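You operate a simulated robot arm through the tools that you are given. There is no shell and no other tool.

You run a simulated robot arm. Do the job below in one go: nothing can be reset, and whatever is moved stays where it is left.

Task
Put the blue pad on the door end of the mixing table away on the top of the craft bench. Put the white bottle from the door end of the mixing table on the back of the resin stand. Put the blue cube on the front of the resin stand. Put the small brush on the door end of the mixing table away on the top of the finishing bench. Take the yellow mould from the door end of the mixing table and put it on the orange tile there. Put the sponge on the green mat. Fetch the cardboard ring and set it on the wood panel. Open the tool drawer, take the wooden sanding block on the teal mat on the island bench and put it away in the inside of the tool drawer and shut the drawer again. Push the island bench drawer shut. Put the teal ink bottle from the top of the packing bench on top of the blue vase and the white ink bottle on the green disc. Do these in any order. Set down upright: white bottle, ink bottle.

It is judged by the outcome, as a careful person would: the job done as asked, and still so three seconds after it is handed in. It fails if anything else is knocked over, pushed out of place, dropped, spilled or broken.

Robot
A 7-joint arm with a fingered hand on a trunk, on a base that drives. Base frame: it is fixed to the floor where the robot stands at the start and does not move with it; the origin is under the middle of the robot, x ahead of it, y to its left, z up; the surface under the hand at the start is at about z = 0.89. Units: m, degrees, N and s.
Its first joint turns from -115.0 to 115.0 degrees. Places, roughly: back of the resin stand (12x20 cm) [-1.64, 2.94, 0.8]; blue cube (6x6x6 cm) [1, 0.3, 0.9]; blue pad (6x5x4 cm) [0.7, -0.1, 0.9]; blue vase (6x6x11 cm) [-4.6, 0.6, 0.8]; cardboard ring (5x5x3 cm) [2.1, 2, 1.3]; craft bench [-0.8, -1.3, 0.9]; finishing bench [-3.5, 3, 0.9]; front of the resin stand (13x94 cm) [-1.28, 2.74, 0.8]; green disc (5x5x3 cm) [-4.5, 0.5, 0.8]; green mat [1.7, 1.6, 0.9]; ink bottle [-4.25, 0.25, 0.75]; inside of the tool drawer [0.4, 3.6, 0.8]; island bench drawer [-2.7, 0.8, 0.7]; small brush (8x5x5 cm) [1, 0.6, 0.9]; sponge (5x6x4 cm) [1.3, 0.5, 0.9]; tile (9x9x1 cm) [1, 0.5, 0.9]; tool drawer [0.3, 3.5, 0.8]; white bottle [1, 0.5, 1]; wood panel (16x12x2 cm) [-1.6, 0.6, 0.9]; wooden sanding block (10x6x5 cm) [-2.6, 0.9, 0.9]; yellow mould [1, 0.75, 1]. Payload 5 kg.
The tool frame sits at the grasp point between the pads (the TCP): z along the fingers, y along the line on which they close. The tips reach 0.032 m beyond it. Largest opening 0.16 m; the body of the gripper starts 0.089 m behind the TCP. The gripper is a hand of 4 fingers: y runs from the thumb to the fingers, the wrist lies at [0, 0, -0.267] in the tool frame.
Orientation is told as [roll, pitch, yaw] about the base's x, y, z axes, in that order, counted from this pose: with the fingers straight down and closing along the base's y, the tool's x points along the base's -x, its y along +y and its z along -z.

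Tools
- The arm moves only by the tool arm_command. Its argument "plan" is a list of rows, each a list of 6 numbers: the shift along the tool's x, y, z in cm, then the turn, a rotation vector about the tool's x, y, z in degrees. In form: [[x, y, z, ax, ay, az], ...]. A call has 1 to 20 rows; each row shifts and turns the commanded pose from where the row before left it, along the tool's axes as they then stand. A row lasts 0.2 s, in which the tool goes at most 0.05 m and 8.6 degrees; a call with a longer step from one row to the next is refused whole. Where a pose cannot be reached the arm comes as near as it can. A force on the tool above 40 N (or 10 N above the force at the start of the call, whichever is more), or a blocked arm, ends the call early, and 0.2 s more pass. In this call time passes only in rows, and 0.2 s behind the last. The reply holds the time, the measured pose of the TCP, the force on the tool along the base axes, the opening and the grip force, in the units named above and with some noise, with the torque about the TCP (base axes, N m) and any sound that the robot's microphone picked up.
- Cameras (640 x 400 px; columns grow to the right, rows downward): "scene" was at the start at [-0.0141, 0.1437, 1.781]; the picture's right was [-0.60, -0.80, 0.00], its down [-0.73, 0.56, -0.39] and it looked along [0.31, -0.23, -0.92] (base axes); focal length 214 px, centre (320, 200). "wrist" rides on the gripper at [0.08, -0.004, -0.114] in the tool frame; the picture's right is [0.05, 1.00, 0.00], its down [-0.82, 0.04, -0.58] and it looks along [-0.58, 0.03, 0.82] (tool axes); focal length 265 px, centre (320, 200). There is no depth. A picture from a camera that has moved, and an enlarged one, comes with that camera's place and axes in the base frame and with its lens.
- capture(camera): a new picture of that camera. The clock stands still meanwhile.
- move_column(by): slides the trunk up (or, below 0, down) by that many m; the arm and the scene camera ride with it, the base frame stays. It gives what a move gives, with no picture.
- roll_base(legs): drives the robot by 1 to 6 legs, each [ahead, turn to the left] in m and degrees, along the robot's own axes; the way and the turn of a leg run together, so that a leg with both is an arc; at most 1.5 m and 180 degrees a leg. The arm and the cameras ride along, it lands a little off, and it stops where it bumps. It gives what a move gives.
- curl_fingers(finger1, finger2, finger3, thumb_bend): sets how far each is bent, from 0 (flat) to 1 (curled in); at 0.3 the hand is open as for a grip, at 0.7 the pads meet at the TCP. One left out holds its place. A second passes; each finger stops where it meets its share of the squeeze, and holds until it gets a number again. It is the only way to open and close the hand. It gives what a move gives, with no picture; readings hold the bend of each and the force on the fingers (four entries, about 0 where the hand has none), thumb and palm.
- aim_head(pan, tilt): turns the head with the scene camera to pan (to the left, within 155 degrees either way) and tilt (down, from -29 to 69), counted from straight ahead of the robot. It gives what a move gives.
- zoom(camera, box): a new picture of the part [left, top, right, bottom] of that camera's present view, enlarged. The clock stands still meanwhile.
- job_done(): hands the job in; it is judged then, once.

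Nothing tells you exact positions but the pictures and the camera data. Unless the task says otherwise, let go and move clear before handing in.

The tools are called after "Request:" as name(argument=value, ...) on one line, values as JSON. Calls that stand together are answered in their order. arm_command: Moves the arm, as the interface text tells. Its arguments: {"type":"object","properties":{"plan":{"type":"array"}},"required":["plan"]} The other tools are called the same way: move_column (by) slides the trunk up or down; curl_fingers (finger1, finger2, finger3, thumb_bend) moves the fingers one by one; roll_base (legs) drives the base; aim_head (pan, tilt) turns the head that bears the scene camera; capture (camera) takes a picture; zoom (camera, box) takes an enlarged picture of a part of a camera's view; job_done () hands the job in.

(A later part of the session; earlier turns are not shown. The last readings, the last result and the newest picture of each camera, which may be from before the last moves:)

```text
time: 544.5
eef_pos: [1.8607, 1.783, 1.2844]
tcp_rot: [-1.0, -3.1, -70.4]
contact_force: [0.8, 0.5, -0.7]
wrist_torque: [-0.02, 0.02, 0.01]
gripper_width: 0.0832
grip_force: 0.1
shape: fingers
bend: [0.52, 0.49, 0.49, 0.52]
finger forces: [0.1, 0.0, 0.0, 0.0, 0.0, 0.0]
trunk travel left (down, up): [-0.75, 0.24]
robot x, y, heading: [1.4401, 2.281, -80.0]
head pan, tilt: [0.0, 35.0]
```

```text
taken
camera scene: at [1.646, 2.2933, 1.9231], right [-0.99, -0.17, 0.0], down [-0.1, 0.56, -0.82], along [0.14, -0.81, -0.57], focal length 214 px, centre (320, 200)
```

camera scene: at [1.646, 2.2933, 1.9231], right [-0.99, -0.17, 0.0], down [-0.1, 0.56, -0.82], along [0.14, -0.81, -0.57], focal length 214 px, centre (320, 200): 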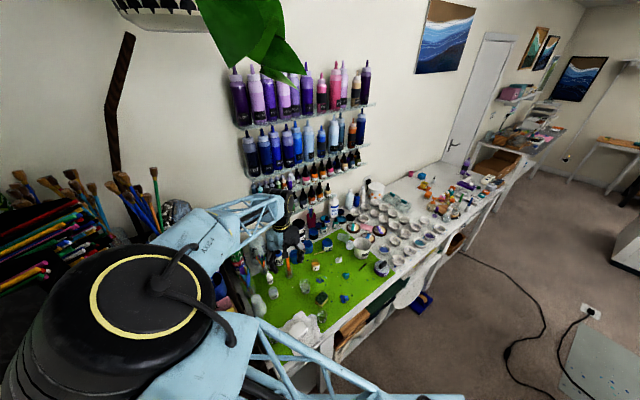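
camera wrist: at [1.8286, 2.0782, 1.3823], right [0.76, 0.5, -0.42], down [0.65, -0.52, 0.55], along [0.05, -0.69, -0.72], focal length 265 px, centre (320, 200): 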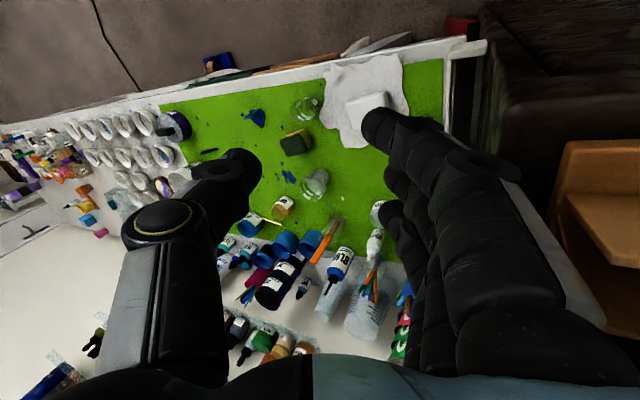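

Level again. I pull in slightly away from the hanging plant, then raise the trunk so the hand clears the pots on the bookcase.

Request:
arm_command(plan=[[2.5, -1.2, 0, 1, 1.5, 0], [2.5, -1.2, 0, 0, 1.5, 0]])

Request:
move_column(by=0.22)

Request:
capture(camera="scene")

```text
time: 545.1
eef_pos: [1.8201, 1.8225, 1.2817]
tcp_rot: [-2.1, -0.2, -70.7]
contact_force: [0.4, 0.0, 0.0]
wrist_torque: [0.01, 0.0, -0.01]
gripper_width: 0.0831
grip_force: 0.0
shape: fingers
bend: [0.52, 0.49, 0.49, 0.52]
finger forces: [0.0, 0.1, 0.0, 0.1, 0.0, 0.1]
trunk travel left (down, up): [-0.75, 0.24]
robot x, y, heading: [1.4443, 2.2832, -80.2]
head pan, tilt: [0.0, 35.0]
```

```text
time: 547.5
eef_pos: [1.8223, 1.8219, 1.503]
tcp_rot: [-2.0, -0.2, -70.7]
contact_force: [-0.8, 0.0, 1.0]
wrist_torque: [0.05, -0.01, 0.03]
gripper_width: 0.0832
grip_force: 0.1
shape: fingers
bend: [0.52, 0.49, 0.49, 0.52]
finger forces: [0.0, 0.1, 0.0, 0.0, 0.0, 0.1]
trunk travel left (down, up): [-0.97, 0.02]
robot x, y, heading: [1.4415, 2.286, -80.2]
head pan, tilt: [0.0, 35.0]
```

```text
taken
camera scene: at [1.6469, 2.2928, 2.143], right [-0.99, -0.17, 0.0], down [-0.1, 0.57, -0.82], along [0.14, -0.81, -0.57], focal length 214 px, centre (320, 200)
```

scene: 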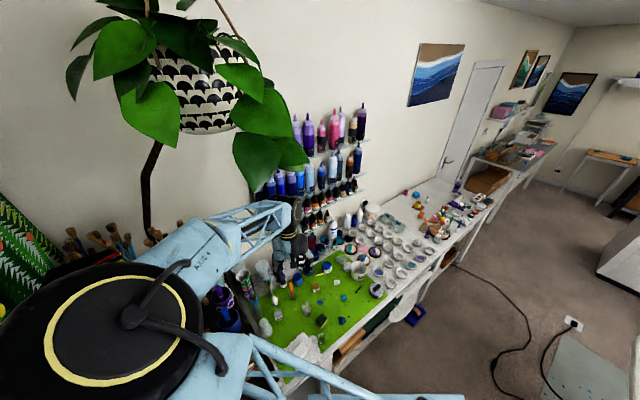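

The elbow lies on the left here, which would meet the wall if I turned further. I'll stand further back along the aisle and reach the ring with a straighter arm instead.

Request:
roll_base(legs=[[0, -54.3], [0.5, 0]])

Request:
roll_base(legs=[[0, 135]])

Request:
aim_head(pan=0, tilt=30)

Request:
capture(camera="scene")

Request:
capture(camera="wrist")

```text
time: 553.0
eef_pos: [0.9294, 1.3552, 1.502]
tcp_rot: [-2.1, -0.1, -125.4]
contact_force: [-0.4, -0.3, -0.6]
wrist_torque: [0.03, -0.01, 0.02]
gripper_width: 0.0834
grip_force: 0.1
shape: fingers
bend: [0.52, 0.49, 0.49, 0.52]
finger forces: [0.1, 0.0, 0.1, 0.0, 0.0, 0.1]
trunk travel left (down, up): [-0.97, 0.02]
robot x, y, heading: [1.0895, 1.9345, -135.0]
head pan, tilt: [0.0, 35.0]
```

```text
time: 559.3
eef_pos: [1.6011, 2.2446, 1.5007]
tcp_rot: [-2.1, -0.2, 11.4]
contact_force: [-0.6, 0.1, 0.1]
wrist_torque: [-0.05, -0.04, 0.02]
gripper_width: 0.0831
grip_force: 0.1
shape: fingers
bend: [0.52, 0.49, 0.49, 0.52]
finger forces: [0.0, 0.0, 0.0, 0.0, 0.0, 0.0]
trunk travel left (down, up): [-0.97, 0.02]
robot x, y, heading: [1.0905, 1.9306, 1.6]
head pan, tilt: [0.0, 35.0]
```

```text
time: 560.0
eef_pos: [1.6012, 2.2459, 1.5012]
tcp_rot: [-2.1, -0.2, 11.4]
contact_force: [-0.5, 0.5, -0.4]
wrist_torque: [-0.01, -0.01, 0.03]
gripper_width: 0.0834
grip_force: 0.0
shape: fingers
bend: [0.52, 0.49, 0.49, 0.52]
finger forces: [0.0, 0.0, 0.1, 0.0, 0.0, 0.0]
trunk travel left (down, up): [-0.97, 0.02]
robot x, y, heading: [1.0913, 1.9309, 1.4]
head pan, tilt: [0.0, 30.0]
```

```text
taken
camera scene: at [1.1129, 2.1386, 2.1453], right [0.03, -1.0, 0.0], down [-0.55, -0.02, -0.84], along [0.84, 0.02, -0.55], focal length 214 px, centre (320, 200)
```

scene: 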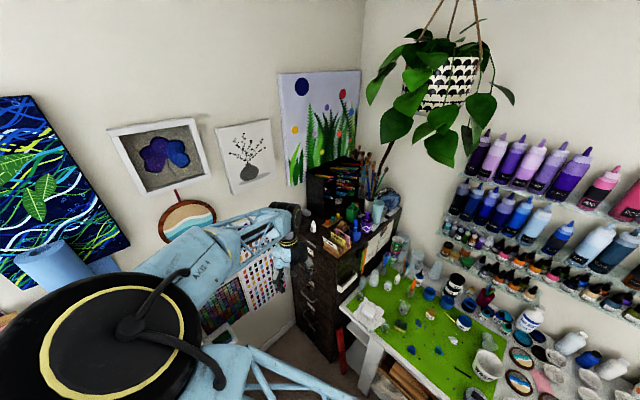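

```text
taken
camera wrist: at [1.5225, 2.2289, 1.6152], right [-0.25, 0.97, -0.04], down [0.79, 0.22, 0.58], along [0.57, 0.11, -0.82], focal length 265 px, centre (320, 200)
```

wrist: 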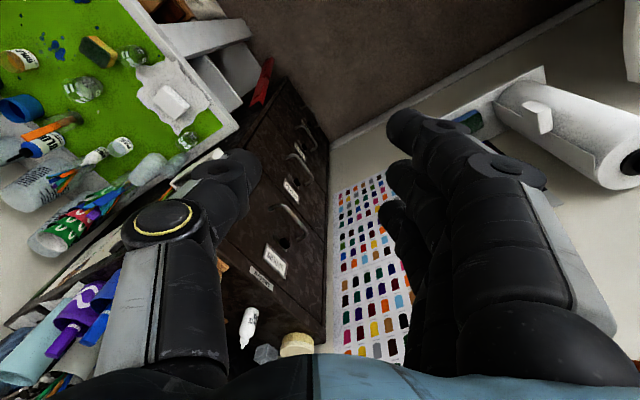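

I move 15 cm closer toward the bookcase so the ring comes within reach.

Request:
roll_base(legs=[[0, 4], [0.16, 0]])

Request:
aim_head(pan=-10, tilt=35)

Request:
capture(camera="scene")

Request:
zoom(camera="scene", box=[290, 120, 430, 240])

```text
time: 561.9
eef_pos: [1.7223, 2.3247, 1.3745]
tcp_rot: [1.3, 12.7, 20.6]
contact_force: [0.0, 0.7, -0.4]
wrist_torque: [-0.12, 0.05, 0.03]
gripper_width: 0.0834
grip_force: 0.0
shape: fingers
bend: [0.52, 0.49, 0.49, 0.52]
finger forces: [0.0, 0.0, 0.0, 0.0, 0.0, 0.0]
trunk travel left (down, up): [-0.97, 0.02]
robot x, y, heading: [1.2343, 1.9482, 5.8]
head pan, tilt: [0.0, 30.0]
stopped in leg 2: the robot was blocked; the commanded pose is now the measured one
```

```text
time: 562.6
eef_pos: [1.7117, 2.3327, 1.3758]
tcp_rot: [0.8, 12.9, 20.7]
contact_force: [0.0, -0.2, 0.2]
wrist_torque: [-0.02, -0.01, -0.02]
gripper_width: 0.0835
grip_force: 0.0
shape: fingers
bend: [0.52, 0.49, 0.49, 0.52]
finger forces: [0.0, 0.0, 0.1, 0.0, 0.0, 0.1]
trunk travel left (down, up): [-0.97, 0.02]
robot x, y, heading: [1.2366, 1.9509, 5.9]
head pan, tilt: [-10.0, 35.0]
```

```text
taken
camera scene: at [1.0708, 2.1356, 2.1459], right [-0.01, -1.0, 0.0], down [-0.56, 0.01, -0.83], along [0.83, -0.01, -0.56], focal length 214 px, centre (320, 200)
```

scene: 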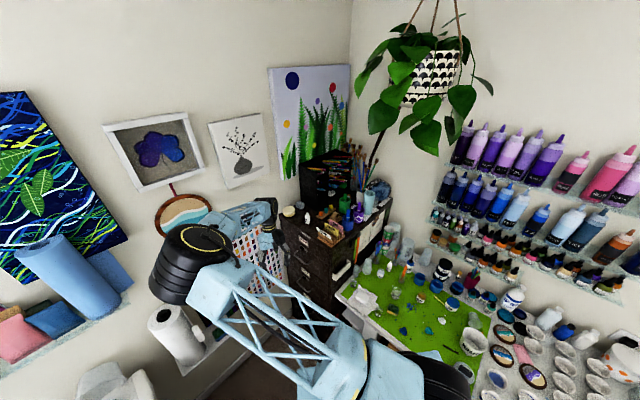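

```text
3.33 times, centred on (360, 180) of scene
camera zoom: at [1.0708, 2.1356, 2.1459], right [-0.01, -1.0, 0.0], down [-0.56, 0.01, -0.83], along [0.83, -0.01, -0.56], focal length 715 px, centre (187, 267)
```

zoom: 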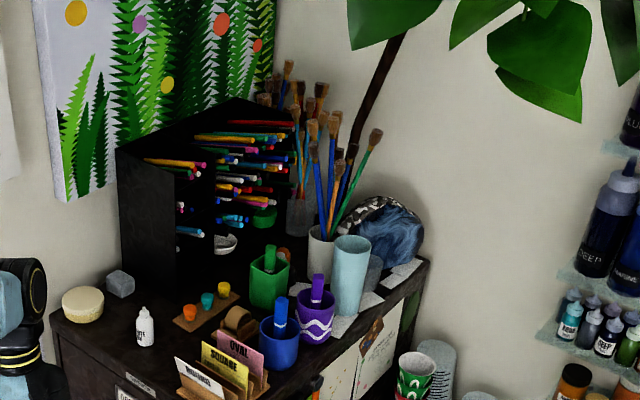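

The base was blocked and the arm swayed. I check the pose again with the head centred, and look down at the base.

Request:
aim_head(pan=0, tilt=65)

Request:
capture(camera="scene")

Request:
capture(camera="wrist")

```text
time: 563.6
eef_pos: [1.8826, 2.3538, 1.3822]
tcp_rot: [1.8, 10.2, 22.0]
contact_force: [-3.5, 1.7, -1.6]
wrist_torque: [-0.15, -0.38, 0.09]
gripper_width: 0.0835
grip_force: 0.1
shape: fingers
bend: [0.52, 0.49, 0.49, 0.52]
finger forces: [0.1, 0.0, 0.1, 0.0, 0.1, 0.1]
trunk travel left (down, up): [-0.97, 0.02]
robot x, y, heading: [1.2375, 1.9531, 5.5]
head pan, tilt: [0.0, 65.0]
```

```text
taken
camera scene: at [1.4198, 2.172, 2.1135], right [0.1, -1.0, 0.0], down [-0.94, -0.09, -0.33], along [0.33, 0.03, -0.94], focal length 214 px, centre (320, 200)
```

scene: 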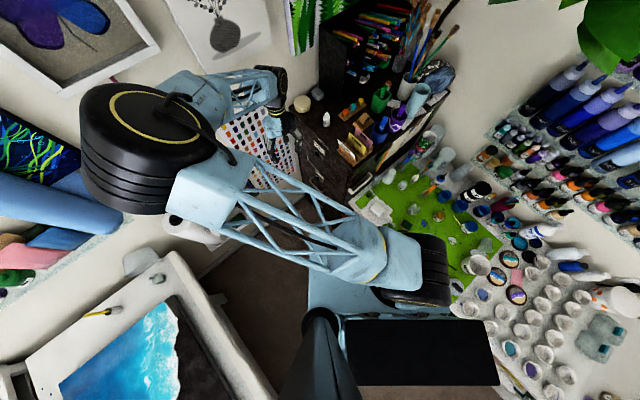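

```text
taken
camera wrist: at [1.8302, 2.3244, 1.5083], right [-0.42, 0.91, 0.04], down [0.83, 0.36, 0.42], along [0.37, 0.21, -0.91], focal length 265 px, centre (320, 200)
```

wrist: 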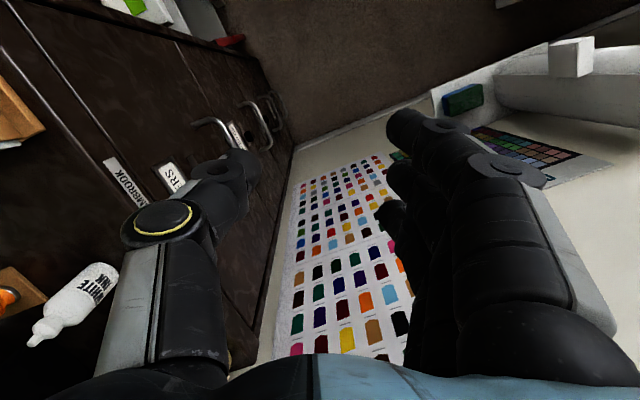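

The elbow has met the left wall and the robot is rocking from it. I back away at once to relieve it.

Request:
roll_base(legs=[[-0.15, 0]])

Request:
move_column(by=-0.1)

Request:
capture(camera="scene")

```text
time: 564.3
eef_pos: [1.6332, 2.3347, 1.4982]
tcp_rot: [-0.1, -5.4, 21.3]
contact_force: [3.3, 3.5, 0.2]
wrist_torque: [-0.21, 0.38, 0.0]
gripper_width: 0.0835
grip_force: 0.1
shape: fingers
bend: [0.52, 0.49, 0.49, 0.52]
finger forces: [0.1, 0.0, 0.0, 0.0, 0.0, 0.0]
trunk travel left (down, up): [-0.97, 0.02]
robot x, y, heading: [1.2302, 1.9447, 5.5]
head pan, tilt: [0.0, 65.0]
stopped in leg 1: the robot was blocked; the commanded pose is now the measured one
```

```text
time: 564.8
eef_pos: [1.8178, 2.346, 1.3885]
tcp_rot: [2.5, 2.7, 21.9]
contact_force: [0.5, -0.4, -3.7]
wrist_torque: [-0.02, 0.05, 0.01]
gripper_width: 0.0834
grip_force: 0.1
shape: fingers
bend: [0.52, 0.49, 0.49, 0.52]
finger forces: [0.0, 0.0, 0.0, 0.0, 0.0, 0.0]
trunk travel left (down, up): [-0.956, 0.034]
robot x, y, heading: [1.2322, 1.9479, 5.4]
head pan, tilt: [0.0, 65.0]
stopped: the arm was blocked; the commanded pose is now the measured one
```

```text
taken
camera scene: at [1.2726, 2.1672, 2.0884], right [0.09, -1.0, 0.01], down [-0.92, -0.09, -0.39], along [0.39, 0.03, -0.92], focal length 214 px, centre (320, 200)
```

scene: 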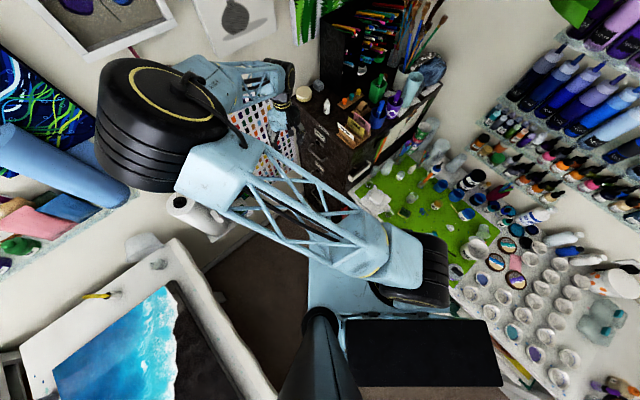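

The robot is still swaying. I let it settle without motion and re-read.

Request:
arm_command(plan=[[0, 0, 0, 0, 0, 0], [0, 0, 0, 0, 0, 0], [0, 0, 0, 0, 0, 0], [0, 0, 0, 0, 0, 0], [0, 0, 0, 0, 0, 0]])

Request:
capture(camera="scene")

```text
time: 565.3
eef_pos: [1.7633, 2.2734, 1.4638]
tcp_rot: [3.4, -7.6, 14.0]
contact_force: [3.0, -2.5, -0.2]
wrist_torque: [0.25, 0.41, 0.07]
gripper_width: 0.0836
grip_force: 0.1
shape: fingers
bend: [0.52, 0.49, 0.49, 0.52]
finger forces: [0.0, 0.1, 0.0, 0.0, 0.0, 0.0]
trunk travel left (down, up): [-0.956, 0.034]
robot x, y, heading: [1.2282, 1.9453, 5.3]
head pan, tilt: [0.0, 65.0]
stopped in row 2: the arm was blocked; the commanded pose is now the measured one
```

```text
taken
camera scene: at [1.3225, 2.153, 2.0975], right [0.09, -1.0, 0.0], down [-0.92, -0.09, -0.37], along [0.37, 0.04, -0.93], focal length 214 px, centre (320, 200)
```

scene: 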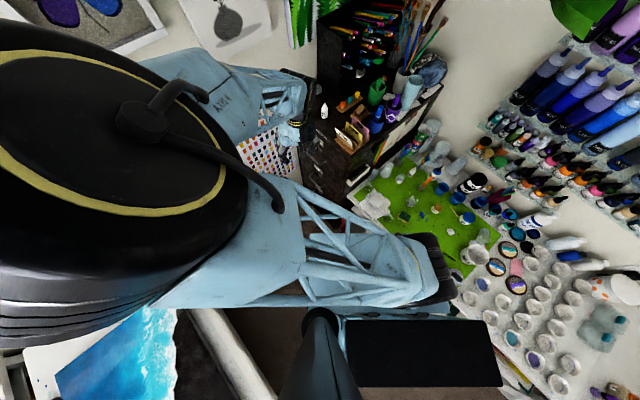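

Request:
arm_command(plan=[[0, 0, 0, 0, 0, 0], [0, 0, 0, 0, 0, 0], [0, 0, 0, 0, 0, 0]])

Request:
capture(camera="scene")

```text
time: 565.7
eef_pos: [1.588, 2.2877, 1.4913]
tcp_rot: [1.8, -10.2, 18.4]
contact_force: [-3.1, 14.4, 1.3]
wrist_torque: [-1.34, -0.12, -0.16]
gripper_width: 0.0836
grip_force: 0.0
shape: fingers
bend: [0.52, 0.49, 0.49, 0.52]
finger forces: [0.0, 0.1, 0.1, 0.1, 0.1, 0.0]
trunk travel left (down, up): [-0.956, 0.034]
robot x, y, heading: [1.2332, 1.9447, 5.7]
head pan, tilt: [0.0, 65.0]
stopped in row 1: the arm was blocked; the commanded pose is now the measured one
```

```text
taken
camera scene: at [1.1218, 2.1437, 2.0951], right [0.08, -1.0, 0.0], down [-0.88, -0.07, -0.46], along [0.46, 0.04, -0.89], focal length 214 px, centre (320, 200)
```

scene: 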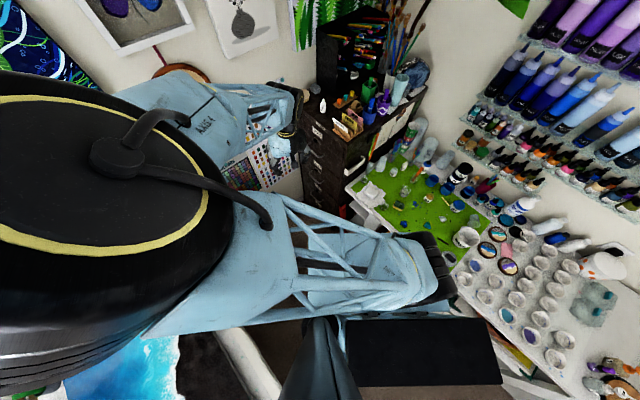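

The body is rocking; I just let time pass with a harmless finger command.

Request:
curl_fingers(finger1=0.5)

Request:
curl_fingers(finger1=0.5)

Request:
capture(camera="scene")

```text
time: 566.1
eef_pos: [1.7426, 2.3302, 1.4008]
tcp_rot: [3.4, -2.3, 21.2]
contact_force: [4.8, -3.6, -3.5]
wrist_torque: [0.38, 0.28, -0.03]
gripper_width: 0.0869
grip_force: 0.0
shape: fingers
bend: [0.5, 0.49, 0.49, 0.52]
finger forces: [0.1, 0.0, 0.1, 0.1, 0.0, 0.0]
trunk travel left (down, up): [-0.956, 0.034]
robot x, y, heading: [1.2316, 1.9458, 5.5]
head pan, tilt: [0.0, 65.0]
stopped: the arm was blocked; the commanded pose is now the measured one
```

```text
time: 566.8
eef_pos: [1.6672, 2.2103, 1.4384]
tcp_rot: [1.6, -8.0, 7.1]
contact_force: [0.0, 0.3, -2.3]
wrist_torque: [-0.17, 0.04, 0.02]
gripper_width: 0.0874
grip_force: 0.1
shape: fingers
bend: [0.5, 0.49, 0.49, 0.52]
finger forces: [0.0, 0.0, 0.0, 0.0, 0.0, 0.0]
trunk travel left (down, up): [-0.956, 0.034]
robot x, y, heading: [1.2338, 1.9483, 5.3]
head pan, tilt: [0.0, 65.0]
stopped: the arm was blocked; the commanded pose is now the measured one
```

```text
taken
camera scene: at [1.2573, 2.1555, 2.0913], right [0.07, -1.0, 0.0], down [-0.91, -0.06, -0.4], along [0.4, 0.03, -0.92], focal length 214 px, centre (320, 200)
```

scene: 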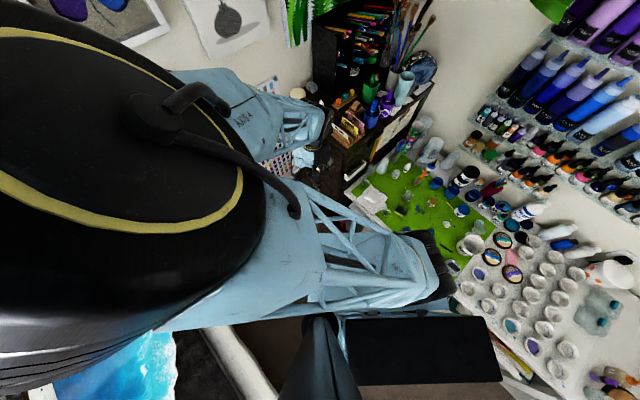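

The elbow is squeezed against my own head mast. I move the hand outward so that the elbow comes free.

Request:
arm_command(plan=[[-4.5, -0.5, 0, 0, 0, 0], [-4.5, -0.5, 0, 0, 0, 0], [-4, -0.5, 0, 0, 0, 0]])

Request:
capture(camera="scene")

```text
time: 567.5
eef_pos: [1.8627, 2.3043, 1.3972]
tcp_rot: [5.0, -2.2, 18.1]
contact_force: [1.8, -4.8, 1.6]
wrist_torque: [0.36, 0.09, -0.02]
gripper_width: 0.0873
grip_force: 0.2
shape: fingers
bend: [0.5, 0.49, 0.49, 0.52]
finger forces: [0.1, 0.0, 0.1, 0.1, 0.0, 0.1]
trunk travel left (down, up): [-0.956, 0.034]
robot x, y, heading: [1.231, 1.9482, 5.4]
head pan, tilt: [0.0, 65.0]
stopped in row 3: the arm was blocked; the commanded pose is now the measured one
```

```text
taken
camera scene: at [1.2874, 2.1518, 2.0922], right [0.09, -1.0, 0.0], down [-0.92, -0.08, -0.39], along [0.39, 0.04, -0.92], focal length 214 px, centre (320, 200)
```

scene: 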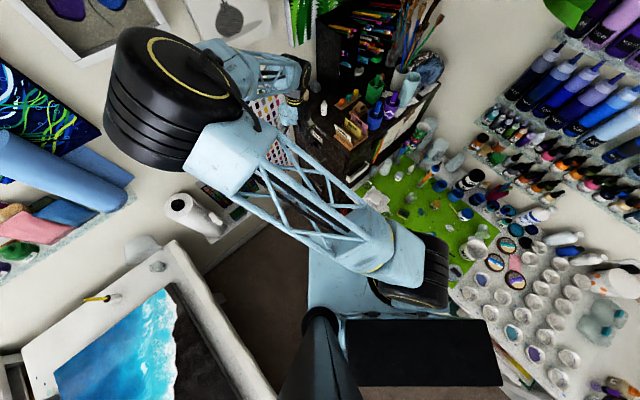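

The elbow is off the mast now. I raise the hand to clear the bookcase items before turning the base away from the wall.

Request:
arm_command(plan=[[0, 0, -3, 0, 0, 0], [0, 0, -3, 0, 0, 0], [0, 0, -3, 0, 0, 0], [0, 0, -3, 0, 0, 0]])

Request:
capture(camera="scene")

```text
time: 568.0
eef_pos: [1.8223, 2.2214, 1.5001]
tcp_rot: [6.2, -11.2, 9.2]
contact_force: [2.9, -3.2, -0.1]
wrist_torque: [0.33, 0.29, 0.11]
gripper_width: 0.0875
grip_force: 0.0
shape: fingers
bend: [0.5, 0.49, 0.49, 0.52]
finger forces: [0.1, 0.0, 0.0, 0.0, 0.0, 0.1]
trunk travel left (down, up): [-0.956, 0.034]
robot x, y, heading: [1.2348, 1.9461, 5.5]
head pan, tilt: [0.0, 65.0]
stopped in row 2: the arm was blocked; the commanded pose is now the measured one
```

```text
taken
camera scene: at [1.3455, 2.1468, 2.099], right [0.09, -1.0, -0.01], down [-0.93, -0.08, -0.36], along [0.36, 0.04, -0.93], focal length 214 px, centre (320, 200)
```

scene: 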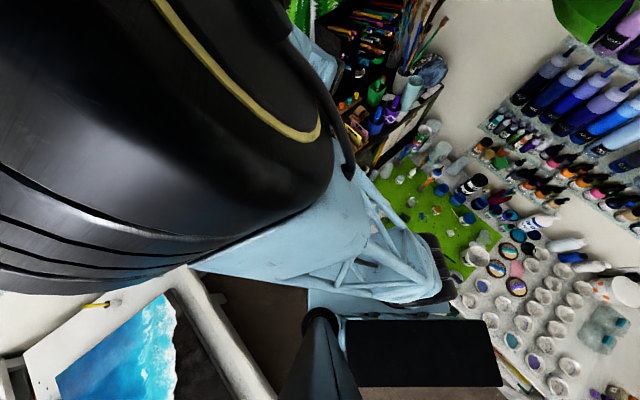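

Request:
aim_head(pan=-60, tilt=45)

Request:
aim_head(pan=-20, tilt=45)

Request:
capture(camera="scene")

```text
time: 569.3
eef_pos: [1.767, 2.2378, 1.493]
tcp_rot: [4.7, -9.6, 11.4]
contact_force: [1.5, -1.1, 0.3]
wrist_torque: [0.14, 0.17, 0.03]
gripper_width: 0.0872
grip_force: 0.0
shape: fingers
bend: [0.5, 0.49, 0.49, 0.52]
finger forces: [0.0, 0.0, 0.0, 0.0, 0.0, 0.0]
trunk travel left (down, up): [-0.956, 0.034]
robot x, y, heading: [1.2345, 1.9472, 5.3]
head pan, tilt: [-60.0, 45.0]
```

```text
time: 570.4
eef_pos: [1.7688, 2.2676, 1.4919]
tcp_rot: [4.8, -9.3, 15.1]
contact_force: [1.0, -2.7, -0.3]
wrist_torque: [0.21, 0.11, 0.05]
gripper_width: 0.0874
grip_force: 0.1
shape: fingers
bend: [0.5, 0.49, 0.49, 0.52]
finger forces: [0.0, 0.0, 0.1, 0.0, 0.0, 0.1]
trunk travel left (down, up): [-0.956, 0.034]
robot x, y, heading: [1.2319, 1.9445, 5.6]
head pan, tilt: [-20.0, 45.0]
```

```text
taken
camera scene: at [1.3157, 2.1302, 2.1194], right [-0.25, -0.97, 0.01], down [-0.71, 0.18, -0.68], along [0.65, -0.18, -0.73], focal length 214 px, centre (320, 200)
```

scene: 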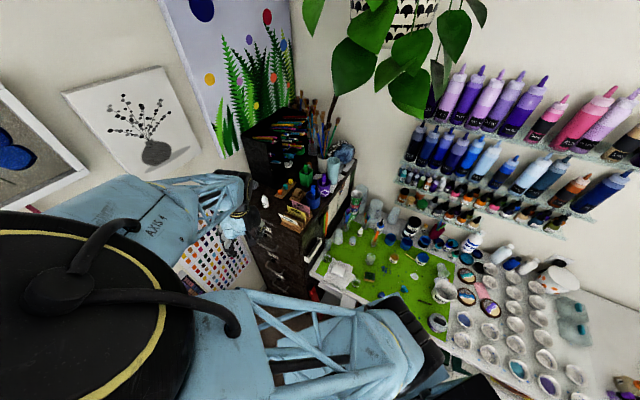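

Request:
aim_head(pan=-60, tilt=45)

Request:
aim_head(pan=0, tilt=60)

Request:
capture(camera="scene")

```text
time: 571.5
eef_pos: [1.7403, 2.2733, 1.5003]
tcp_rot: [4.5, -10.3, 16.0]
contact_force: [0.1, 0.6, -0.4]
wrist_torque: [0.01, 0.08, 0.02]
gripper_width: 0.0876
grip_force: 0.0
shape: fingers
bend: [0.5, 0.49, 0.49, 0.52]
finger forces: [0.0, 0.0, 0.1, 0.0, 0.1, 0.0]
trunk travel left (down, up): [-0.956, 0.034]
robot x, y, heading: [1.2305, 1.9477, 5.2]
head pan, tilt: [-60.0, 45.0]
```

```text
time: 572.8
eef_pos: [1.7607, 2.2788, 1.4952]
tcp_rot: [4.3, -9.8, 16.0]
contact_force: [1.4, 0.0, -0.9]
wrist_torque: [-0.01, 0.11, 0.01]
gripper_width: 0.0872
grip_force: 0.1
shape: fingers
bend: [0.5, 0.49, 0.49, 0.52]
finger forces: [0.0, 0.0, 0.1, 0.1, 0.0, 0.0]
trunk travel left (down, up): [-0.956, 0.034]
robot x, y, heading: [1.2342, 1.9449, 5.5]
head pan, tilt: [0.0, 60.0]
```

```text
taken
camera scene: at [1.2286, 2.1519, 2.0944], right [0.09, -1.0, 0.0], down [-0.86, -0.08, -0.5], along [0.49, 0.05, -0.87], focal length 214 px, centre (320, 200)
```

scene: 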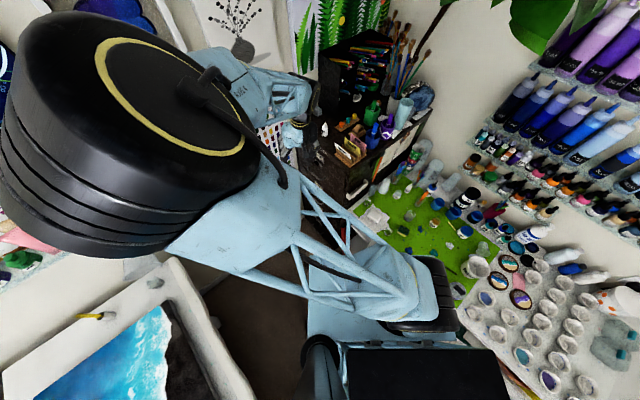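

It has settled. I turn the base right in a small step to take the elbow away from the wall.

Request:
roll_base(legs=[[0, -12]])

Request:
capture(camera="scene")

```text
time: 574.0
eef_pos: [1.8103, 2.1625, 1.4971]
tcp_rot: [4.3, -9.8, 4.0]
contact_force: [0.7, -0.5, 0.4]
wrist_torque: [0.03, 0.03, -0.01]
gripper_width: 0.0873
grip_force: 0.0
shape: fingers
bend: [0.5, 0.49, 0.49, 0.52]
finger forces: [0.0, 0.1, 0.0, 0.0, 0.1, 0.1]
trunk travel left (down, up): [-0.956, 0.034]
robot x, y, heading: [1.23, 1.9467, -6.6]
head pan, tilt: [0.0, 60.0]
```

```text
taken
camera scene: at [1.2628, 2.1495, 2.0945], right [-0.12, -0.99, 0.0], down [-0.86, 0.1, -0.5], along [0.5, -0.06, -0.87], focal length 214 px, centre (320, 200)
```

scene: 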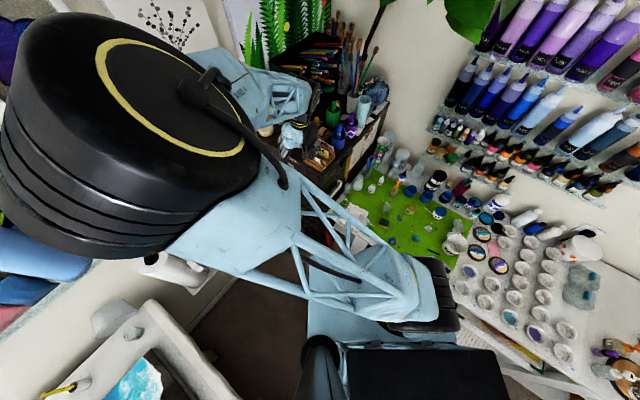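

Good, the elbow is free of the wall now. I level the hand, turn it for the ring, and extend toward it above the bookcase items.

Request:
arm_command(plan=[[-2, 0, -1, 2.1, 5, 0], [-3, 0, 0, 2.2, 4.8, 0], [0, 0, 0, 0, 0, 8], [0, 0, 0, 0, 0, 8], [0, 0, 0, 0, 0, 8], [0, 0, 0, 0, 0, 8], [0, 0, 0, 0, 0, 8], [0, 0, 0, 0, 0, 8.5]])

Request:
capture(camera="wrist")

Request:
capture(camera="scene")

```text
time: 575.8
eef_pos: [1.8585, 2.165, 1.513]
tcp_rot: [0.0, -0.1, -44.2]
contact_force: [0.7, -1.7, 0.6]
wrist_torque: [0.0, 0.01, 0.02]
gripper_width: 0.0874
grip_force: 0.0
shape: fingers
bend: [0.5, 0.49, 0.49, 0.52]
finger forces: [0.0, 0.0, 0.0, 0.0, 0.0, 0.0]
trunk travel left (down, up): [-0.956, 0.034]
robot x, y, heading: [1.2301, 1.9448, -6.7]
head pan, tilt: [0.0, 60.0]
```

```text
taken
camera wrist: at [1.7978, 2.218, 1.6259], right [0.66, 0.75, 0.0], down [0.61, -0.54, 0.58], along [0.43, -0.38, -0.82], focal length 265 px, centre (320, 200)
```

wrist: 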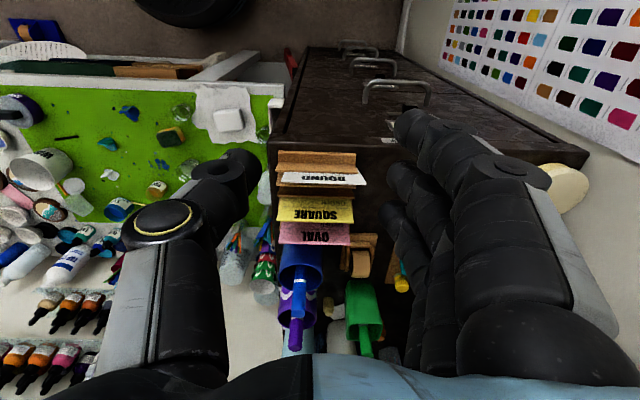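

```text
taken
camera scene: at [1.2626, 2.1501, 2.0944], right [-0.12, -0.99, 0.0], down [-0.86, 0.1, -0.5], along [0.5, -0.06, -0.87], focal length 214 px, centre (320, 200)
```

scene: 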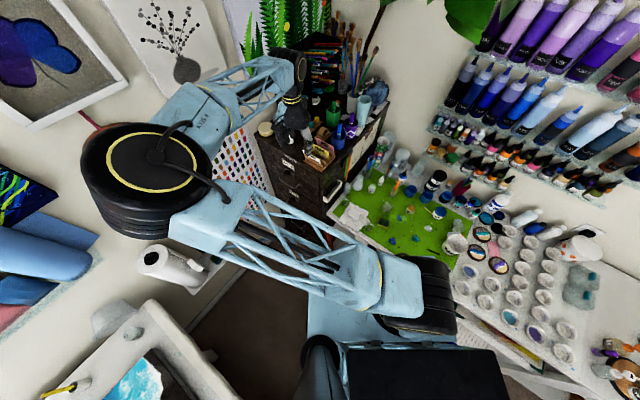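

I now see the ring just beyond the OVAL card, at about (2.089,2.045). I move over it at this height.

Request:
arm_command(plan=[[-4.1, 1.2, 0, 0, 0, 0], [-4.1, 1.2, 0, 0, 0, 0], [-4.1, 1.2, 0, 0, 0, 0], [-4.1, 1.2, 0, 0, 0, 0], [-4.1, 1.2, 0, 0, 0, 0], [-4.1, 1.2, 0, 0, 0, 0]])

Request:
curl_fingers(finger1=0.56, finger2=0.56, finger3=0.56, thumb_bend=0.58)

Request:
capture(camera="wrist")

Request:
capture(camera="scene")

```text
time: 577.2
eef_pos: [2.0888, 2.0409, 1.5114]
tcp_rot: [0.0, 0.0, -44.0]
contact_force: [0.0, -1.0, -0.2]
wrist_torque: [0.0, 0.03, 0.02]
gripper_width: 0.0874
grip_force: 0.1
shape: fingers
bend: [0.5, 0.49, 0.49, 0.52]
finger forces: [0.0, 0.0, 0.0, 0.2, 0.0, 0.0]
trunk travel left (down, up): [-0.956, 0.034]
robot x, y, heading: [1.2308, 1.9437, -6.7]
head pan, tilt: [0.0, 60.0]
```

```text
time: 578.2
eef_pos: [2.0857, 2.0427, 1.5135]
tcp_rot: [0.1, -0.1, -44.1]
contact_force: [-0.8, -0.9, -0.1]
wrist_torque: [-0.01, 0.0, 0.03]
gripper_width: 0.0669
grip_force: 0.1
shape: fingers
bend: [0.56, 0.56, 0.56, 0.57]
finger forces: [0.0, 0.0, 0.0, 0.0, 0.0, 0.1]
trunk travel left (down, up): [-0.956, 0.034]
robot x, y, heading: [1.2332, 1.9447, -6.8]
head pan, tilt: [0.0, 60.0]
```

```text
taken
camera wrist: at [2.0252, 2.0962, 1.6272], right [0.66, 0.75, 0.0], down [0.61, -0.54, 0.58], along [0.44, -0.38, -0.81], focal length 265 px, centre (320, 200)
```

wrist: 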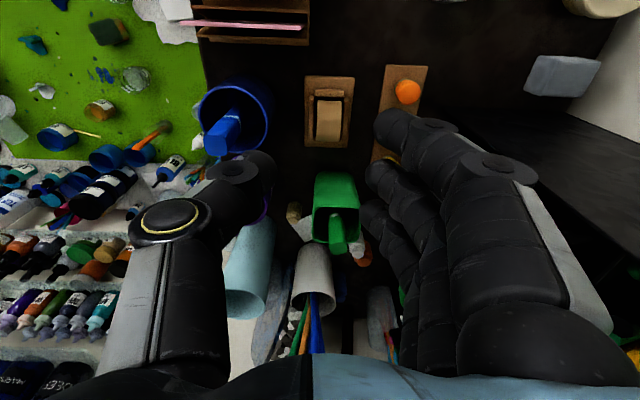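

```text
taken
camera scene: at [1.2622, 2.1495, 2.0945], right [-0.12, -0.99, 0.0], down [-0.86, 0.1, -0.5], along [0.5, -0.06, -0.87], focal length 214 px, centre (320, 200)
```

scene: 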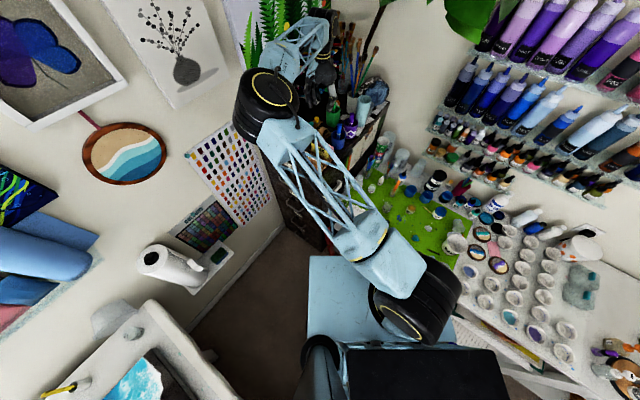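

Clear view: the ring sits in its cradle with room for thumb and fingers on either side. I centre on it and descend.

Request:
arm_command(plan=[[-0.9, 1.2, 0, 0, 0, 0], [0, 0, 3, 0, 0, 0], [0, 0, 3, 0, 0, 0], [0, 0, 2, 0, 0, 0]])

Request:
capture(camera="wrist")

```text
time: 579.2
eef_pos: [2.1016, 2.0461, 1.4334]
tcp_rot: [0.0, -0.2, -44.1]
contact_force: [-0.9, 0.2, 0.6]
wrist_torque: [-0.02, 0.01, 0.01]
gripper_width: 0.0668
grip_force: 0.1
shape: fingers
bend: [0.56, 0.56, 0.56, 0.57]
finger forces: [0.0, 0.0, 0.1, 0.0, 0.1, 0.0]
trunk travel left (down, up): [-0.956, 0.034]
robot x, y, heading: [1.2295, 1.9447, -6.9]
head pan, tilt: [0.0, 60.0]
```

```text
taken
camera wrist: at [2.04, 2.0999, 1.5471], right [0.66, 0.75, 0.0], down [0.61, -0.54, 0.58], along [0.44, -0.38, -0.82], focal length 265 px, centre (320, 200)
```

wrist: 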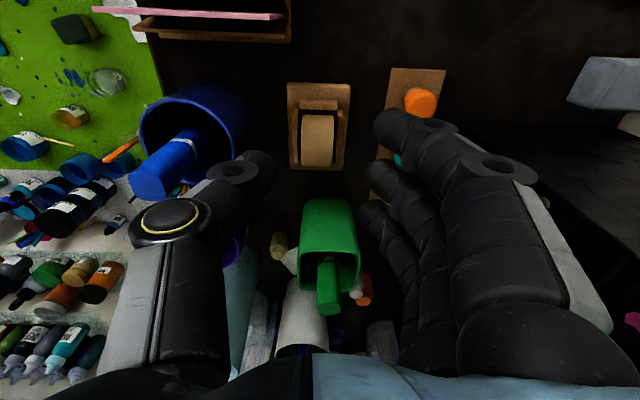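

Request:
arm_command(plan=[[-1.5, 0, 0, 0, 0, 0], [0, 0, 2.5, 0, 0, 0], [0, 0, 2.5, 0, 0, 0]])

Request:
capture(camera="wrist")

```text
time: 580.0
eef_pos: [2.1128, 2.0346, 1.3827]
tcp_rot: [0.0, -0.1, -44.1]
contact_force: [1.0, -0.2, -0.9]
wrist_torque: [0.02, 0.01, 0.01]
gripper_width: 0.0669
grip_force: 0.0
shape: fingers
bend: [0.56, 0.56, 0.56, 0.57]
finger forces: [0.0, 0.0, 0.0, 0.1, 0.1, 0.1]
trunk travel left (down, up): [-0.956, 0.034]
robot x, y, heading: [1.2298, 1.9485, -6.7]
head pan, tilt: [0.0, 60.0]
```

```text
taken
camera wrist: at [2.0516, 2.0882, 1.4971], right [0.66, 0.75, 0.0], down [0.61, -0.54, 0.58], along [0.44, -0.38, -0.82], focal length 265 px, centre (320, 200)
```

wrist: 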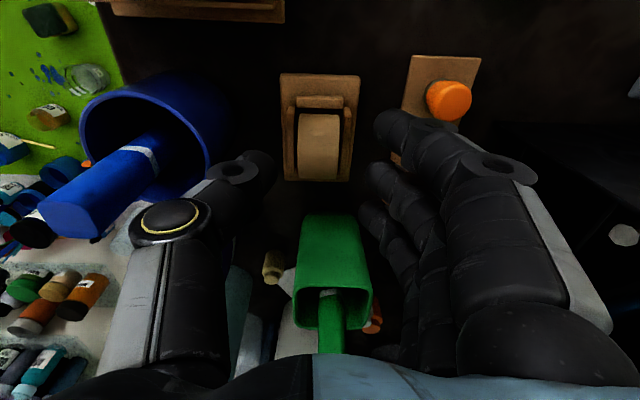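

Request:
arm_command(plan=[[0.5, 0, 1.5, 0, 0, 0], [0, 0, 1.5, 0, 0, 0]])

Request:
capture(camera="wrist")

```text
time: 580.6
eef_pos: [2.1076, 2.0394, 1.3524]
tcp_rot: [0.1, -0.1, -44.2]
contact_force: [-0.5, -0.2, 0.4]
wrist_torque: [0.04, 0.0, 0.04]
gripper_width: 0.067
grip_force: 0.1
shape: fingers
bend: [0.56, 0.56, 0.56, 0.57]
finger forces: [0.0, 0.0, 0.0, 0.0, 0.0, 0.1]
trunk travel left (down, up): [-0.956, 0.034]
robot x, y, heading: [1.2325, 1.9477, -6.6]
head pan, tilt: [0.0, 60.0]
```

```text
taken
camera wrist: at [2.0474, 2.0919, 1.4671], right [0.66, 0.75, 0.0], down [0.61, -0.54, 0.58], along [0.44, -0.38, -0.82], focal length 265 px, centre (320, 200)
```

wrist: 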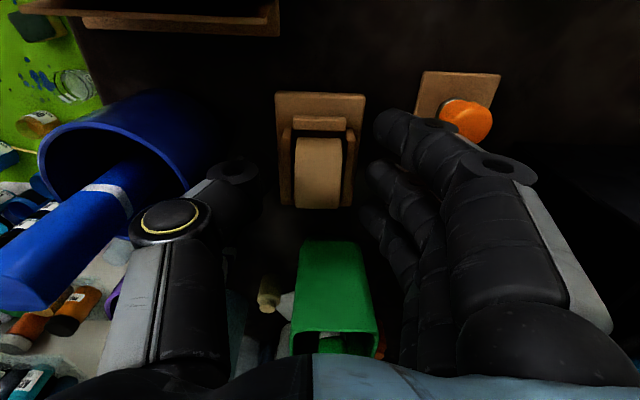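

Request:
arm_command(plan=[[0, 0, 1.3, 0, 0, 0], [0, 0, 1.2, 0, 0, 0], [0, 0, 0.6, 0, 0, 0]])

Request:
capture(camera="wrist")

```text
time: 581.4
eef_pos: [2.1094, 2.0429, 1.3286]
tcp_rot: [0.4, -0.6, -43.7]
contact_force: [1.9, 4.5, 11.4]
wrist_torque: [-0.74, 0.67, -0.17]
gripper_width: 0.0683
grip_force: 6.7
shape: fingers
bend: [0.56, 0.56, 0.56, 0.56]
finger forces: [0.0, 0.1, 0.0, 0.0, 14.8, 0.0]
trunk travel left (down, up): [-0.956, 0.034]
robot x, y, heading: [1.2382, 1.9471, -6.4]
head pan, tilt: [0.0, 60.0]
stopped in row 3: the force on the tool passed its limit at 42 N (the readings are from after the stop); the commanded pose is now the measured one
```

```text
taken
camera wrist: at [2.0479, 2.0955, 1.4419], right [0.65, 0.76, 0.01], down [0.61, -0.53, 0.59], along [0.45, -0.38, -0.81], focal length 265 px, centre (320, 200)
```

wrist: 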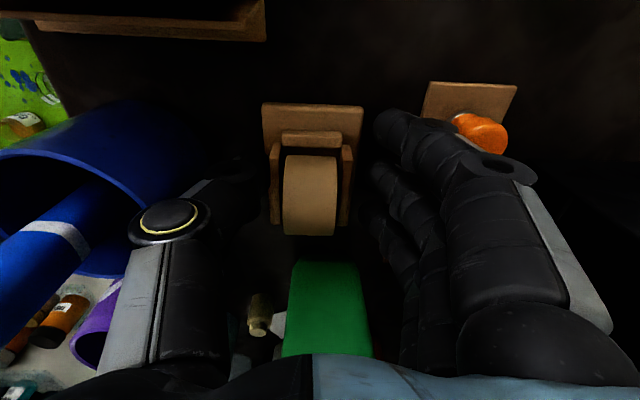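

The thumb touched the surface beside the cradle. I raise 1.5 cm so the tips are above the cradle walls, and re-centre.

Request:
arm_command(plan=[[0, 0, -0.8, 0, 0, 0], [0, -0.4, -0.8, 0, 0.5, 0]])

Request:
capture(camera="wrist")

```text
time: 582.0
eef_pos: [2.1076, 2.0388, 1.3424]
tcp_rot: [0.3, 0.0, -43.9]
contact_force: [0.1, 0.4, 0.6]
wrist_torque: [0.0, 0.0, -0.02]
gripper_width: 0.0663
grip_force: 0.3
shape: fingers
bend: [0.56, 0.56, 0.56, 0.57]
finger forces: [0.0, 0.1, 0.1, 0.0, 0.3, 0.0]
trunk travel left (down, up): [-0.956, 0.034]
robot x, y, heading: [1.2313, 1.9489, -6.7]
head pan, tilt: [0.0, 60.0]
```

```text
taken
camera wrist: at [2.0459, 2.0906, 1.457], right [0.66, 0.76, 0.01], down [0.61, -0.54, 0.58], along [0.44, -0.38, -0.82], focal length 265 px, centre (320, 200)
```

wrist: 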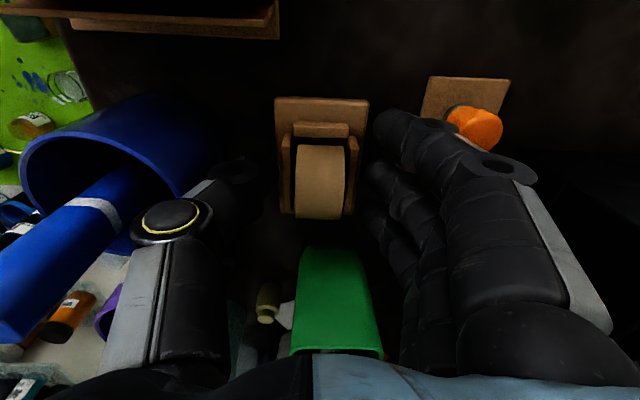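

Request:
curl_fingers(finger1=0.72, finger2=0.72, finger3=0.72, thumb_bend=0.72)

Request:
capture(camera="wrist")

```text
time: 583.0
eef_pos: [2.107, 2.0373, 1.3451]
tcp_rot: [0.4, -0.2, -43.9]
contact_force: [7.3, 0.9, 22.6]
wrist_torque: [-0.01, -0.51, 0.39]
gripper_width: 0.0255
grip_force: 18.8
shape: fingers
bend: [0.72, 0.62, 0.62, 0.69]
finger forces: [0.1, 9.7, 9.7, 0.0, 18.3, 0.1]
trunk travel left (down, up): [-0.956, 0.034]
robot x, y, heading: [1.2349, 1.9472, -6.8]
head pan, tilt: [0.0, 60.0]
```

```text
taken
camera wrist: at [2.0454, 2.0905, 1.4589], right [0.66, 0.76, 0.01], down [0.61, -0.54, 0.58], along [0.44, -0.37, -0.82], focal length 265 px, centre (320, 200)
```

wrist: 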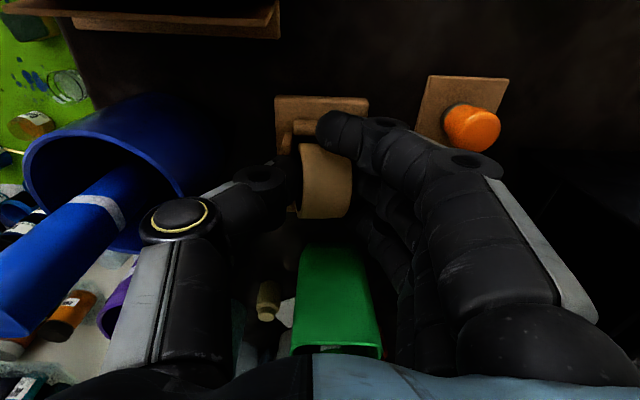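

The ring is pinched. I lift slowly and check that only the ring comes up.

Request:
arm_command(plan=[[0, 0, -0.6, 0, 0, 0], [0, 0, -0.8, 0, 0, 0], [0, 0, -1.2, 0, 0, 0]])

Request:
capture(camera="wrist")

```text
time: 583.8
eef_pos: [2.1065, 2.0365, 1.3688]
tcp_rot: [0.3, 0.1, -43.8]
contact_force: [0.6, 0.2, -0.1]
wrist_torque: [0.0, -0.01, -0.02]
gripper_width: 0.0191
grip_force: 0.8
shape: fingers
bend: [0.72, 0.67, 0.67, 0.72]
finger forces: [0.0, 0.1, 0.0, 0.0, 0.0, 0.0]
trunk travel left (down, up): [-0.956, 0.034]
robot x, y, heading: [1.2309, 1.9491, -6.5]
head pan, tilt: [0.0, 60.0]
```

```text
taken
camera wrist: at [2.0451, 2.0899, 1.4832], right [0.66, 0.75, 0.01], down [0.61, -0.54, 0.58], along [0.44, -0.37, -0.82], focal length 265 px, centre (320, 200)
```

wrist: 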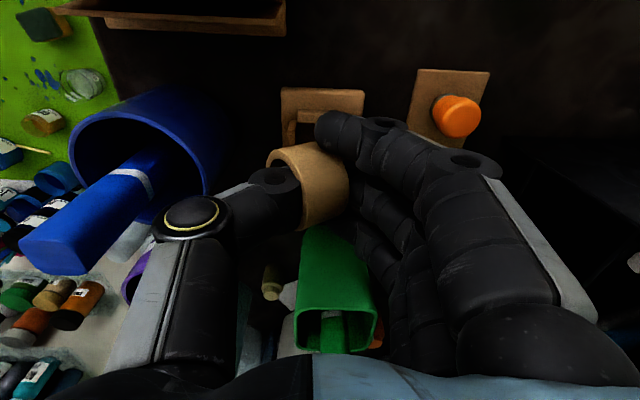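

The thumb slipped into the ring's hole, so the ring is only hooked. I lower it back, open, and re-grip higher so that only the tips pinch the top rim.

Request:
arm_command(plan=[[0, 0, 1.2, 0, 0, 0], [0, 0, 0.9, 0, 0, 0]])

Request:
curl_fingers(finger1=0.57, finger2=0.57, finger3=0.57, thumb_bend=0.57)

Request:
capture(camera="wrist")

```text
time: 584.4
eef_pos: [2.1082, 2.0383, 1.3471]
tcp_rot: [0.2, 0.0, -43.9]
contact_force: [-0.8, -0.7, 0.3]
wrist_torque: [0.0, 0.0, 0.01]
gripper_width: 0.0188
grip_force: 0.1
shape: fingers
bend: [0.72, 0.67, 0.67, 0.72]
finger forces: [0.0, 0.0, 0.0, 0.0, 0.1, 0.0]
trunk travel left (down, up): [-0.956, 0.034]
robot x, y, heading: [1.2301, 1.9442, -6.4]
head pan, tilt: [0.0, 60.0]
```

```text
time: 585.4
eef_pos: [2.1055, 2.0379, 1.3493]
tcp_rot: [0.5, -0.2, -43.9]
contact_force: [15.4, 3.8, 32.6]
wrist_torque: [-0.27, -0.13, 0.09]
gripper_width: 0.044
grip_force: 19.6
shape: fingers
bend: [0.56, 0.56, 0.56, 0.65]
finger forces: [0.0, 0.1, 0.1, 0.0, 38.9, 0.1]
trunk travel left (down, up): [-0.956, 0.034]
robot x, y, heading: [1.2292, 1.9462, -6.8]
head pan, tilt: [0.0, 60.0]
```

```text
taken
camera wrist: at [2.0455, 2.0905, 1.4637], right [0.66, 0.76, 0.01], down [0.61, -0.54, 0.58], along [0.44, -0.38, -0.82], focal length 265 px, centre (320, 200)
```

wrist: 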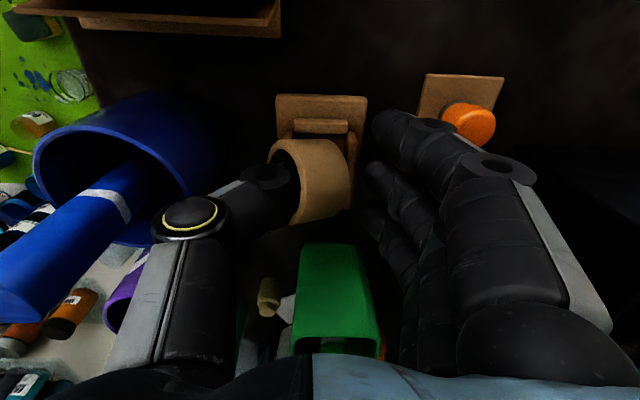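

Request:
arm_command(plan=[[0, 0, -0.7, 0, 0, 0], [0, 0, -0.7, 0, 0, 0]])

Request:
capture(camera="wrist")

```text
time: 586.0
eef_pos: [2.1037, 2.0366, 1.3612]
tcp_rot: [0.1, 0.2, -44.1]
contact_force: [-1.2, -0.3, -0.7]
wrist_torque: [0.05, -0.01, -0.02]
gripper_width: 0.0673
grip_force: 0.0
shape: fingers
bend: [0.56, 0.56, 0.56, 0.56]
finger forces: [0.0, 0.1, 0.0, 0.0, 0.0, 0.1]
trunk travel left (down, up): [-0.956, 0.034]
robot x, y, heading: [1.2291, 1.9457, -6.6]
head pan, tilt: [0.0, 60.0]
```

```text
taken
camera wrist: at [2.0437, 2.0889, 1.4744], right [0.66, 0.75, 0.0], down [0.62, -0.54, 0.58], along [0.43, -0.38, -0.82], focal length 265 px, centre (320, 200)
```

wrist: 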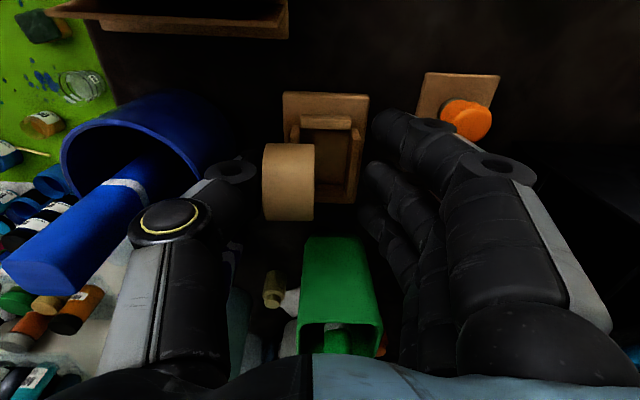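

The ring has come out of the cradle and now stands just left of it, next to the thumb. I zoom to see how it sits before gripping again.

Request:
zoom(camera="wrist", box=[220, 80, 420, 260])

Request:
zoom(camera="scene", box=[290, 70, 390, 160])

```text
2.22 times, centred on (320, 170) of wrist
camera zoom: at [2.0437, 2.0889, 1.4744], right [0.66, 0.75, 0.0], down [0.62, -0.54, 0.58], along [0.43, -0.38, -0.82], focal length 590 px, centre (320, 267)
```

zoom: 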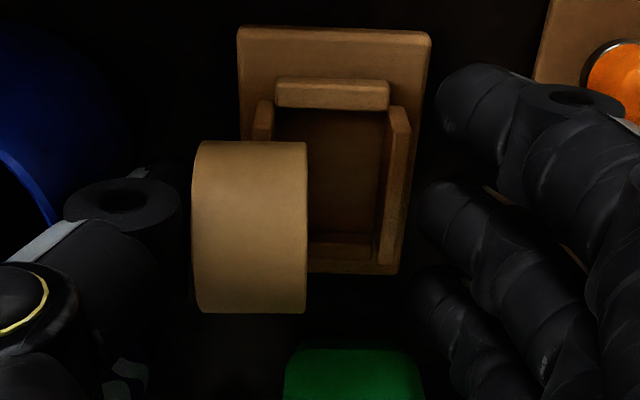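

```text
4.44 times, centred on (340, 115) of scene
camera zoom: at [1.2608, 2.1491, 2.0942], right [-0.12, -0.99, 0.0], down [-0.86, 0.1, -0.5], along [0.5, -0.06, -0.87], focal length 953 px, centre (231, 578)
```

zoom: 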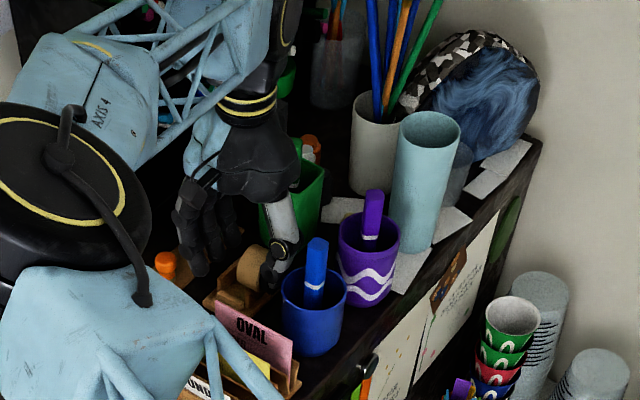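

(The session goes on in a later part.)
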